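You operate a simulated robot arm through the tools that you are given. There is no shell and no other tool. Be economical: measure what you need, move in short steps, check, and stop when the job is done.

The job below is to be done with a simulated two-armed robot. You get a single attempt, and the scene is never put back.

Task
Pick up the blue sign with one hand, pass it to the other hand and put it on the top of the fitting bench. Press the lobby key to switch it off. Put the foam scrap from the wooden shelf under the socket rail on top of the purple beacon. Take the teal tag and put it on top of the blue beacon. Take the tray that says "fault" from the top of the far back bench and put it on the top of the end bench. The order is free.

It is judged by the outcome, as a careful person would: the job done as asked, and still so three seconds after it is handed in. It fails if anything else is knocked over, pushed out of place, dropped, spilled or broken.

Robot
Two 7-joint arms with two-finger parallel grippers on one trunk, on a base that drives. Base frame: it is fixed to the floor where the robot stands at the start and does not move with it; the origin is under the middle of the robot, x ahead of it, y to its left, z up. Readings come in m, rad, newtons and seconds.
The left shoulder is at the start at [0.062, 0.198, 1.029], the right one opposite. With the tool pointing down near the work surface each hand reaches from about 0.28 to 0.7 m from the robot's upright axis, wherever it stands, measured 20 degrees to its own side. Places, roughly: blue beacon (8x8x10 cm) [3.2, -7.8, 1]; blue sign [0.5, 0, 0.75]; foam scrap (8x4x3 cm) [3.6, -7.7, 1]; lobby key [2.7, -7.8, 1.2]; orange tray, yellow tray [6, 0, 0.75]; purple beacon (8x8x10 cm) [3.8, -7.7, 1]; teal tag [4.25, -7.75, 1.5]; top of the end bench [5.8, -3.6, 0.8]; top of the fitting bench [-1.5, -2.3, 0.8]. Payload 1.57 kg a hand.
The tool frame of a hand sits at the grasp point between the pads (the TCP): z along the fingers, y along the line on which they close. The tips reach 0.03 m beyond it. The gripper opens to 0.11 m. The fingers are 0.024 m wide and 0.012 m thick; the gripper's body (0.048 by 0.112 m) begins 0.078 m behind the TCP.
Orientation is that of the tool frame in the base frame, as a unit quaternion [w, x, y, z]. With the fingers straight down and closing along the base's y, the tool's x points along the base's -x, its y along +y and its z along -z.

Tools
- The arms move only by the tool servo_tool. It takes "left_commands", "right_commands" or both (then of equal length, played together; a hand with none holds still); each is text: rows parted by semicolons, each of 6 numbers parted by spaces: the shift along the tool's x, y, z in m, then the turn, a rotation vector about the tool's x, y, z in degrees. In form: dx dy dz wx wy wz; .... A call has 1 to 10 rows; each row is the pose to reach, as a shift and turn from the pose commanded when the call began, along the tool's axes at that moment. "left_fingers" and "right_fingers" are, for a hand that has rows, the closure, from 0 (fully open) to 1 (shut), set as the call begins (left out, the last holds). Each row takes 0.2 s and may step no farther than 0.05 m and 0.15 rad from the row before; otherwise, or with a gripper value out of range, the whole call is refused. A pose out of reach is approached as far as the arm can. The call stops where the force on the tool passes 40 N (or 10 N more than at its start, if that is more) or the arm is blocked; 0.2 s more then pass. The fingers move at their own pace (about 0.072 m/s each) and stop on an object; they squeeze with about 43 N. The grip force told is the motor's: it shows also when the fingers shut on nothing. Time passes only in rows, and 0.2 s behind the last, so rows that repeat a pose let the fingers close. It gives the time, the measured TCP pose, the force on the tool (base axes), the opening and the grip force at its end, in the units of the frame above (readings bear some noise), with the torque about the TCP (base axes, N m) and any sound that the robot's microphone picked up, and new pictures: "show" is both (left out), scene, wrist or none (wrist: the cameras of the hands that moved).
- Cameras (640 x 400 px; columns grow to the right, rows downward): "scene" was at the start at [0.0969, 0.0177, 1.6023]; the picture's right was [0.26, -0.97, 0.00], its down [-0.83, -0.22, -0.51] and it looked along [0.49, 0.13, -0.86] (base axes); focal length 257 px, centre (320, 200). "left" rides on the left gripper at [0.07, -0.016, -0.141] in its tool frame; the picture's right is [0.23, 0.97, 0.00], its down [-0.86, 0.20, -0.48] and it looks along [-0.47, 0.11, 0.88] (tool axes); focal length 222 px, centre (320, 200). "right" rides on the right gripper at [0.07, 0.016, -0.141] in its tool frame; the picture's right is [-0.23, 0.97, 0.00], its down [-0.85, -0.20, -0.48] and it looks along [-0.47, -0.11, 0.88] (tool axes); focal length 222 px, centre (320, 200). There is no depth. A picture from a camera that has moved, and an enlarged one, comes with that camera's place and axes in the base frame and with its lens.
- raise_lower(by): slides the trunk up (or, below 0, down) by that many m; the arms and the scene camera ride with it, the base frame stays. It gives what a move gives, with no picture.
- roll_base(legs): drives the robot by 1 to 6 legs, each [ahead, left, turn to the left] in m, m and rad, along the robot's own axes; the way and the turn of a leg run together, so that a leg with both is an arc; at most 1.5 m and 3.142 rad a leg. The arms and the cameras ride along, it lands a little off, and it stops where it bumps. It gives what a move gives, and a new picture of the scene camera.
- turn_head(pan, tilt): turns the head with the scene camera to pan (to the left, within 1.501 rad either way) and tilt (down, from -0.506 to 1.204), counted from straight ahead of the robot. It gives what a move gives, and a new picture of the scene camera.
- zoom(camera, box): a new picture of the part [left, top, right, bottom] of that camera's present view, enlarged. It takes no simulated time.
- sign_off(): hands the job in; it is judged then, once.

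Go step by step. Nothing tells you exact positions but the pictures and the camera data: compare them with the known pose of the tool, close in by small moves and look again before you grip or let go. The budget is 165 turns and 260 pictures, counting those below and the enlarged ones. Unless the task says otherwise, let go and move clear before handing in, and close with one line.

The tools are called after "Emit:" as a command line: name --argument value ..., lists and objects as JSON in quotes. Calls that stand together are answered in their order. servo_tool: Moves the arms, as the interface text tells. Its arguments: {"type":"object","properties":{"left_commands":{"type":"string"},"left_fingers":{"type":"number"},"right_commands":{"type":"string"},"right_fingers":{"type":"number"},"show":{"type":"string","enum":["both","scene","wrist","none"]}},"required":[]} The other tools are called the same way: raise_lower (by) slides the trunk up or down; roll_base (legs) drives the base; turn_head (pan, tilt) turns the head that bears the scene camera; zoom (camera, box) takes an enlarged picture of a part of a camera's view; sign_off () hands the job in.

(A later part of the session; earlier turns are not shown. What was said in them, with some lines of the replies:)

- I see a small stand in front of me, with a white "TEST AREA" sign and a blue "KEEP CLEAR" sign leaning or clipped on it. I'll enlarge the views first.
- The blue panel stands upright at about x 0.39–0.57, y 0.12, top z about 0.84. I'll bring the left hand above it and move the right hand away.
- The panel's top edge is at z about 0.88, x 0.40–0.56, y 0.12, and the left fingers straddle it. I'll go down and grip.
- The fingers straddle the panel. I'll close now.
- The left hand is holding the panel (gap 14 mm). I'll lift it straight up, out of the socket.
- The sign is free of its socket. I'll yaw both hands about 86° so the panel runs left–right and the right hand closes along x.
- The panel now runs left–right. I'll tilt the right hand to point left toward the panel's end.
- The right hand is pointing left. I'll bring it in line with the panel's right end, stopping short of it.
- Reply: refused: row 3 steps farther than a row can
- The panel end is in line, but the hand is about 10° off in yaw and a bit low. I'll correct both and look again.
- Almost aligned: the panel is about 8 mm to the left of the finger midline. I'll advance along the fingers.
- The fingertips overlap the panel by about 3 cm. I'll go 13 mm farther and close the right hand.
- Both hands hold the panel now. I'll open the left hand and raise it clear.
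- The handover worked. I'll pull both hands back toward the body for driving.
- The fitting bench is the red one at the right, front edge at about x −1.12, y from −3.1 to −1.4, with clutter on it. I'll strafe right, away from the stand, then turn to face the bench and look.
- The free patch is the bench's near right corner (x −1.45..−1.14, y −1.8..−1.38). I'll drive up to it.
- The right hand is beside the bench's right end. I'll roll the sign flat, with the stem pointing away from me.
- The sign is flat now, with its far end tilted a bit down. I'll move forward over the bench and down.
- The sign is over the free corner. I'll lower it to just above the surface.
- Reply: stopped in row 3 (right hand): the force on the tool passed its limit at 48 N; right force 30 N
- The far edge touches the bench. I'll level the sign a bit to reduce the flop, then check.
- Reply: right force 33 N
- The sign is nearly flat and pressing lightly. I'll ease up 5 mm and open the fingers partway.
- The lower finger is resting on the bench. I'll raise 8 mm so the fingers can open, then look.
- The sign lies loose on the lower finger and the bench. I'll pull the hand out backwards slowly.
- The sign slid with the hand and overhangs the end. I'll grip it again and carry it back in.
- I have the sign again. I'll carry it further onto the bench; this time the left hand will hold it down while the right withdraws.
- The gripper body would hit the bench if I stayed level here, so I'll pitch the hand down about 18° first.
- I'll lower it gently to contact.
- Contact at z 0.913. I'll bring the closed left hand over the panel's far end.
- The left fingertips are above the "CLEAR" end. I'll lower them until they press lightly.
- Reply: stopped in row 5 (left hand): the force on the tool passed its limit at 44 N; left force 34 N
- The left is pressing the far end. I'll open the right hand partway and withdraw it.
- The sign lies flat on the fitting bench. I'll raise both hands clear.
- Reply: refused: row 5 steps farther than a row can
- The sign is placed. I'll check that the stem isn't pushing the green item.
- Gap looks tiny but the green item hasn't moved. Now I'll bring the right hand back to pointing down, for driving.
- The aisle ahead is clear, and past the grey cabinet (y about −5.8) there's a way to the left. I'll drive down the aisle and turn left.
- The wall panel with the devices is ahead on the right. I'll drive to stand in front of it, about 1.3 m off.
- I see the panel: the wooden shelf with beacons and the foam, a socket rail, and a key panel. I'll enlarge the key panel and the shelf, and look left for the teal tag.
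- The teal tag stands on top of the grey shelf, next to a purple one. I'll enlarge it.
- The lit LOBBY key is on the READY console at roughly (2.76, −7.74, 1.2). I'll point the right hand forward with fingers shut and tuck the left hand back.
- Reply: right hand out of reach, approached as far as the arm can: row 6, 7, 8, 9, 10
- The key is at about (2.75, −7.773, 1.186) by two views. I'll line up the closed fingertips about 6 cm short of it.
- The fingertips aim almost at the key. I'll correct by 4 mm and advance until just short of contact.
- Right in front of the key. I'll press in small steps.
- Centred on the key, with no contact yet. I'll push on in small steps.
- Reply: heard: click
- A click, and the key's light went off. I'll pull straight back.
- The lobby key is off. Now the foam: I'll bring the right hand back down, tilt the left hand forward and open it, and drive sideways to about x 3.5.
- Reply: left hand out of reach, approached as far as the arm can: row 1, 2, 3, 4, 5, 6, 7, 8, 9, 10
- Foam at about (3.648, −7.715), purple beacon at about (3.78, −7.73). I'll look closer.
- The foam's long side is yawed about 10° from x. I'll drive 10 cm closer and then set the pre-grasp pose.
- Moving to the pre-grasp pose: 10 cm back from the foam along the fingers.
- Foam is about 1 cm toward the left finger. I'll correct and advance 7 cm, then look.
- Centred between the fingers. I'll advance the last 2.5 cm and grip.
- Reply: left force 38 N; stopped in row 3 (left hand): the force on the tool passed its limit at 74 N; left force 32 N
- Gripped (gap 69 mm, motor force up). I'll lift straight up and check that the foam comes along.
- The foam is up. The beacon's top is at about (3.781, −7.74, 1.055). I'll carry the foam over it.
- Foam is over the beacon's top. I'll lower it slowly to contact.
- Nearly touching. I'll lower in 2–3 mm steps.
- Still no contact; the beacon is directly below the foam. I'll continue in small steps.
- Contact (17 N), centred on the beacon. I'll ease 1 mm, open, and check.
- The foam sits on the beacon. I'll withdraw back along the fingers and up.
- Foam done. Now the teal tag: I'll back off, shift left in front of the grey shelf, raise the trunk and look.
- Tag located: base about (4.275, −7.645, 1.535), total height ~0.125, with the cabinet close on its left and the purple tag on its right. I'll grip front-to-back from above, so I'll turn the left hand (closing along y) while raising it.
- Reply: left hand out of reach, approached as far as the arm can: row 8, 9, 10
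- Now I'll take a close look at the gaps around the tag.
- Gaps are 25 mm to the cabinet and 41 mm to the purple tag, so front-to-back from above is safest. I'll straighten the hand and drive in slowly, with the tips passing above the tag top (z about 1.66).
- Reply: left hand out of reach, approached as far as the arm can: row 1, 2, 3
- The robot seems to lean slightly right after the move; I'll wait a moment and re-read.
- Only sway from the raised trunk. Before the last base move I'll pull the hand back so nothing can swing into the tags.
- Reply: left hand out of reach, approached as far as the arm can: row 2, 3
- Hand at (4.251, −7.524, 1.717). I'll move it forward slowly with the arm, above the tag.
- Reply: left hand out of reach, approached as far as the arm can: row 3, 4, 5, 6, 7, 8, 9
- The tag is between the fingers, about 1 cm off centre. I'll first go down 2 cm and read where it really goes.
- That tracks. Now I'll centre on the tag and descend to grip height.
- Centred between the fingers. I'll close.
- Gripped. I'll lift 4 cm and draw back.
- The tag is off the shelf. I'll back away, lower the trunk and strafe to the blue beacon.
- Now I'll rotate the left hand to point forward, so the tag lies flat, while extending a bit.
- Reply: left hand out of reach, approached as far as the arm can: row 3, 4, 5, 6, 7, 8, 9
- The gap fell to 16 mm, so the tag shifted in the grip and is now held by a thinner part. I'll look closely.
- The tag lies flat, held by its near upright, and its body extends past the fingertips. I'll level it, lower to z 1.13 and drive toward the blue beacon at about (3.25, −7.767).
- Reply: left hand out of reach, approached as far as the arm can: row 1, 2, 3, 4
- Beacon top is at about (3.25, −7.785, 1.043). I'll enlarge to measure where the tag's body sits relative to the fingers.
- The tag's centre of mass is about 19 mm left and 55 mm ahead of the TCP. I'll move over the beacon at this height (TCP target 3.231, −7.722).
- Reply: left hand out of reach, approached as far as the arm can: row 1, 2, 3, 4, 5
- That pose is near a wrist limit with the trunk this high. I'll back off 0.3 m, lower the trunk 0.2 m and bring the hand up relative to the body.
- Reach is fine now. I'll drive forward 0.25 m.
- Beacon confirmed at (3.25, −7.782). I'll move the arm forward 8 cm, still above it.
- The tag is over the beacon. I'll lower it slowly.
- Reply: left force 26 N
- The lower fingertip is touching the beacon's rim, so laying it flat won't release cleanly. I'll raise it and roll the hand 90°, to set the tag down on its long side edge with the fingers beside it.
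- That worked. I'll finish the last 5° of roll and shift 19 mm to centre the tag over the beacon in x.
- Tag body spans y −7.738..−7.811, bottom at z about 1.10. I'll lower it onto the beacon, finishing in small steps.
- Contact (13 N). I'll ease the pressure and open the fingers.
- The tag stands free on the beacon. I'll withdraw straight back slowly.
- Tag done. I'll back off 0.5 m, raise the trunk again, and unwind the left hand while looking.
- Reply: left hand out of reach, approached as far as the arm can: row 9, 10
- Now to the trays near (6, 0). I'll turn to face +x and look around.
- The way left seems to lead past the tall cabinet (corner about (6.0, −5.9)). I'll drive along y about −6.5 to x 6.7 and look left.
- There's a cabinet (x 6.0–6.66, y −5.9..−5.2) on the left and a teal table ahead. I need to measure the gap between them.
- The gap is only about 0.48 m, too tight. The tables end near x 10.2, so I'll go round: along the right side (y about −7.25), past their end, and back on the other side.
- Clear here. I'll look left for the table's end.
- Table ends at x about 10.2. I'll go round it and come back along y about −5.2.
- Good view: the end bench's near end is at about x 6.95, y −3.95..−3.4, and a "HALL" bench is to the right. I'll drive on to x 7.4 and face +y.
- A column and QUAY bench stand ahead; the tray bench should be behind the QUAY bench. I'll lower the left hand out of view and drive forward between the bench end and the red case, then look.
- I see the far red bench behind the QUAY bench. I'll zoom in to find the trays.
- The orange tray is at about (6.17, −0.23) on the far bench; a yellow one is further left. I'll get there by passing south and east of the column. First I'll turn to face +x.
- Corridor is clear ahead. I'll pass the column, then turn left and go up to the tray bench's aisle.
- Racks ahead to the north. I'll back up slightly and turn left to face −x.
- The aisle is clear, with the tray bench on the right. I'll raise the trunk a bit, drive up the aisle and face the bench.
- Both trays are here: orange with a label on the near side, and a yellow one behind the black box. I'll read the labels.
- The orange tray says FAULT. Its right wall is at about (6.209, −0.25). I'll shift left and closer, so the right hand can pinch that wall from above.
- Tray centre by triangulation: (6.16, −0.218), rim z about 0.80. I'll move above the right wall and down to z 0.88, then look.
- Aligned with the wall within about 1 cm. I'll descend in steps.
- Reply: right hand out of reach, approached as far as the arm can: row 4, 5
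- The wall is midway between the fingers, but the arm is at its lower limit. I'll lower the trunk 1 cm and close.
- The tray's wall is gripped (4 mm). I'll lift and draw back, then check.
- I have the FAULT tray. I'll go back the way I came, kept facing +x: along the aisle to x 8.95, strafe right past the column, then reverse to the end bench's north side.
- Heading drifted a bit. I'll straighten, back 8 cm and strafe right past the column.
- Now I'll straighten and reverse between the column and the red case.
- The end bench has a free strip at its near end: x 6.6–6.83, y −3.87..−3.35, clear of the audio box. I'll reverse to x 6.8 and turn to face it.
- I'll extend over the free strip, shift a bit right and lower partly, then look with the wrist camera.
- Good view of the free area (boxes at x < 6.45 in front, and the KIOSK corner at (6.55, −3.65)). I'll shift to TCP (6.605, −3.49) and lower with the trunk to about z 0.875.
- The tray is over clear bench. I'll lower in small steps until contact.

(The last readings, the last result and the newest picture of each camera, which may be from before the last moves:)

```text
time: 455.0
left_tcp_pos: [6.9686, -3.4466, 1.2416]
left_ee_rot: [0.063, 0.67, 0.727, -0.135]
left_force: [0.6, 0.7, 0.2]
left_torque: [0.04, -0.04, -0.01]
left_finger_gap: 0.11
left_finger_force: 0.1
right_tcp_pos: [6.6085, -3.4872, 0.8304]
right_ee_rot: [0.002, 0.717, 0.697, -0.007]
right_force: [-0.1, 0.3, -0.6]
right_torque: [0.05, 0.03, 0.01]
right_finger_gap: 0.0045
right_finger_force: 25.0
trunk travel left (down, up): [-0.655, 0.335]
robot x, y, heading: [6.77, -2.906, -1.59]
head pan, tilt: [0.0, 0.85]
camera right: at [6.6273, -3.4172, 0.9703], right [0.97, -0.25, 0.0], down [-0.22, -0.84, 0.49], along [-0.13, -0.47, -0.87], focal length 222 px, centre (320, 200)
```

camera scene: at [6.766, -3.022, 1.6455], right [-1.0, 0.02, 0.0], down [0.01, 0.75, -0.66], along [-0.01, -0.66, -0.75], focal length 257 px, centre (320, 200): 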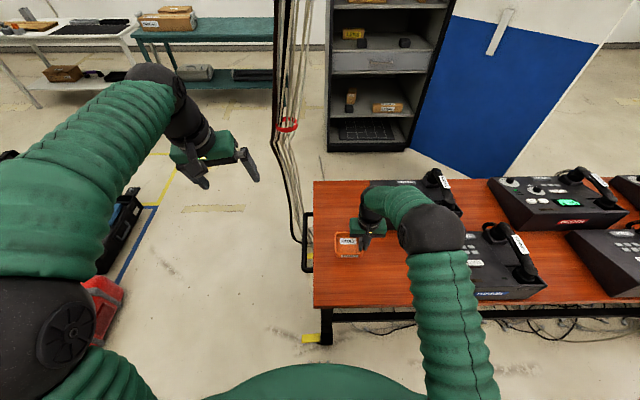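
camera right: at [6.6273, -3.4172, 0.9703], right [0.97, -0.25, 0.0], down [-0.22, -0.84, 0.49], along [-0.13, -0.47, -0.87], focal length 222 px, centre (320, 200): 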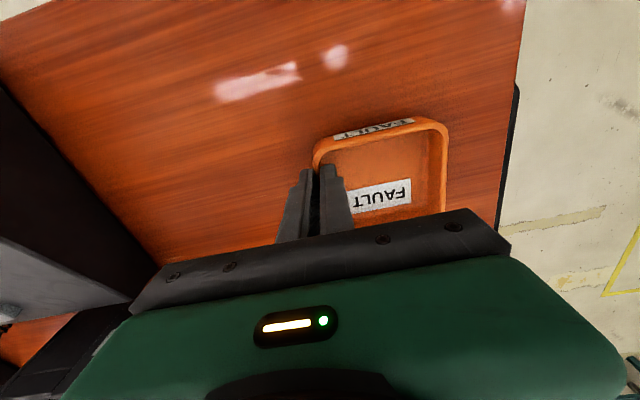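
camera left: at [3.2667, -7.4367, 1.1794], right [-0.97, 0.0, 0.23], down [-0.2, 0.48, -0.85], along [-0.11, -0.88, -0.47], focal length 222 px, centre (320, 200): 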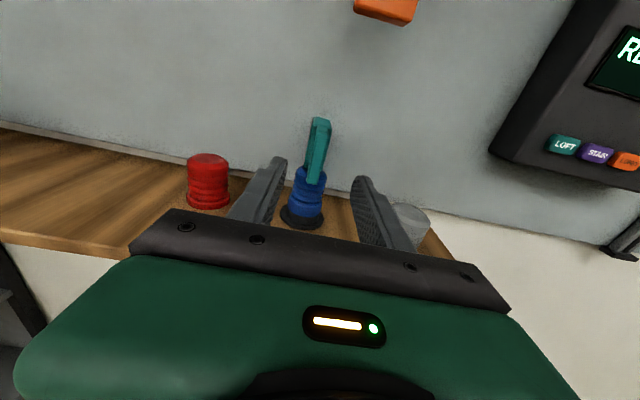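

Not touching yet; contact is expected near 0.81. I'll keep lowering.

Emit:
servo_tool --right_commands "0 0 0.006 0 0 0; 0 0 0.012 0 0 0; 0 0 0.016 0 0 0; 0 0 0.02 0 0 0" --show "none"

```text
time: 456.0
left_tcp_pos: [6.9693, -3.4469, 1.2412]
left_ee_rot: [0.063, 0.67, 0.727, -0.135]
left_force: [-0.1, 0.7, 0.1]
left_torque: [0.01, 0.06, 0.01]
left_finger_gap: 0.1101
left_finger_force: 0.0
right_tcp_pos: [6.6093, -3.4887, 0.8101]
right_ee_rot: [0.002, 0.716, 0.698, -0.007]
right_force: [-0.9, -0.3, -0.1]
right_torque: [-0.02, 0.02, 0.0]
right_finger_gap: 0.0038
right_finger_force: 25.2
trunk travel left (down, up): [-0.655, 0.335]
robot x, y, heading: [6.7712, -2.9084, -1.594]
head pan, tilt: [0.0, 0.85]
```

Emit:
servo_tool --right_commands "0 0 0.003 0 0 0; 0 0 0.006 0 0 0; 0 0 0.009 0 0 0" --show "none"

```text
time: 456.8
left_tcp_pos: [6.9701, -3.4448, 1.2422]
left_ee_rot: [0.064, 0.67, 0.727, -0.137]
left_force: [0.2, -0.1, 0.1]
left_torque: [-0.01, -0.02, 0.04]
left_finger_gap: 0.1102
left_finger_force: 0.1
right_tcp_pos: [6.6079, -3.4891, 0.8031]
right_ee_rot: [0.003, 0.717, 0.697, -0.009]
right_force: [0.5, 1.4, 21.8]
right_torque: [-0.07, -0.09, 0.02]
right_finger_gap: 0.0046
right_finger_force: 25.4
trunk travel left (down, up): [-0.655, 0.335]
robot x, y, heading: [6.7698, -2.9067, -1.59]
head pan, tilt: [0.0, 0.85]
```

Contact (22 N up). I'll ease 2 mm, open partway and lift away.

Emit:
servo_tool --right_commands "0 0 -0.002 0 0 0; 0 0 -0.002 0 0 0; 0 0 -0.002 0 0 0; 0 0 -0.01 0 0 0; 0 0 -0.03 0 0 0; 0 0 -0.06 0 0 0; 0 0 -0.1 0 0 0; 0 0 -0.14 0 0 0; 0 0 -0.18 0 0 0" --right_fingers 0.65

```text
time: 458.8
left_tcp_pos: [6.9705, -3.4468, 1.2425]
left_ee_rot: [0.065, 0.67, 0.727, -0.136]
left_force: [0.8, 0.2, -0.3]
left_torque: [-0.03, -0.01, 0.0]
left_finger_gap: 0.1101
left_finger_force: 0.2
right_tcp_pos: [6.6071, -3.4857, 0.9812]
right_ee_rot: [0.002, 0.716, 0.698, -0.007]
right_force: [-0.5, 0.0, -0.4]
right_torque: [0.0, 0.02, 0.01]
right_finger_gap: 0.0385
right_finger_force: 0.0
trunk travel left (down, up): [-0.655, 0.335]
robot x, y, heading: [6.7663, -2.9064, -1.585]
head pan, tilt: [0.0, 0.85]
camera scene: at [6.7662, -3.02, 1.6456], right [-1.0, 0.02, 0.0], down [0.01, 0.75, -0.66], along [-0.01, -0.66, -0.75], focal length 257 px, centre (320, 200)
camera right: at [6.627, -3.415, 1.1209], right [0.97, -0.25, 0.0], down [-0.22, -0.84, 0.49], along [-0.13, -0.47, -0.87], focal length 222 px, centre (320, 200)
```

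scene: 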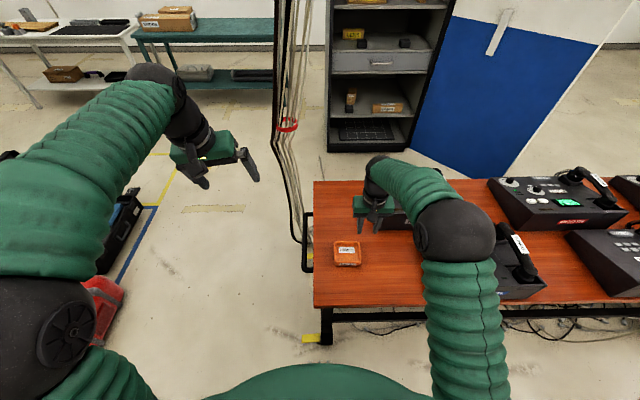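
right: 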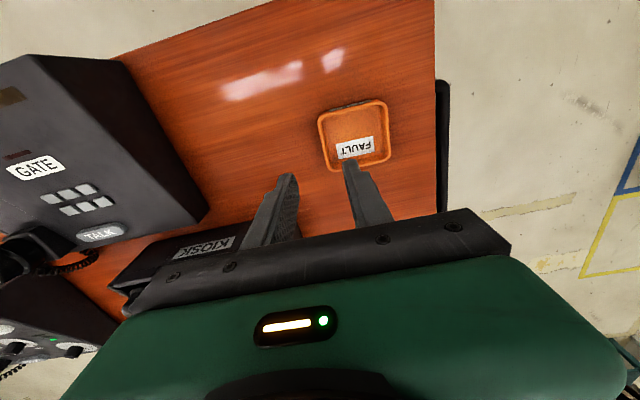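

The FAULT tray lies flat on the end bench and the hand is clear above it. All five parts are done, so I'm handing in.

Emit:
sign_off

```text
The job is handed in.
```

All five parts are done and handed in: the sign was passed from hand to hand and is on the fitting bench, the lobby key is off, the foam is on the purple beacon, the teal tag stands on its side edge on the blue beacon, and the FAULT tray is on the end bench.
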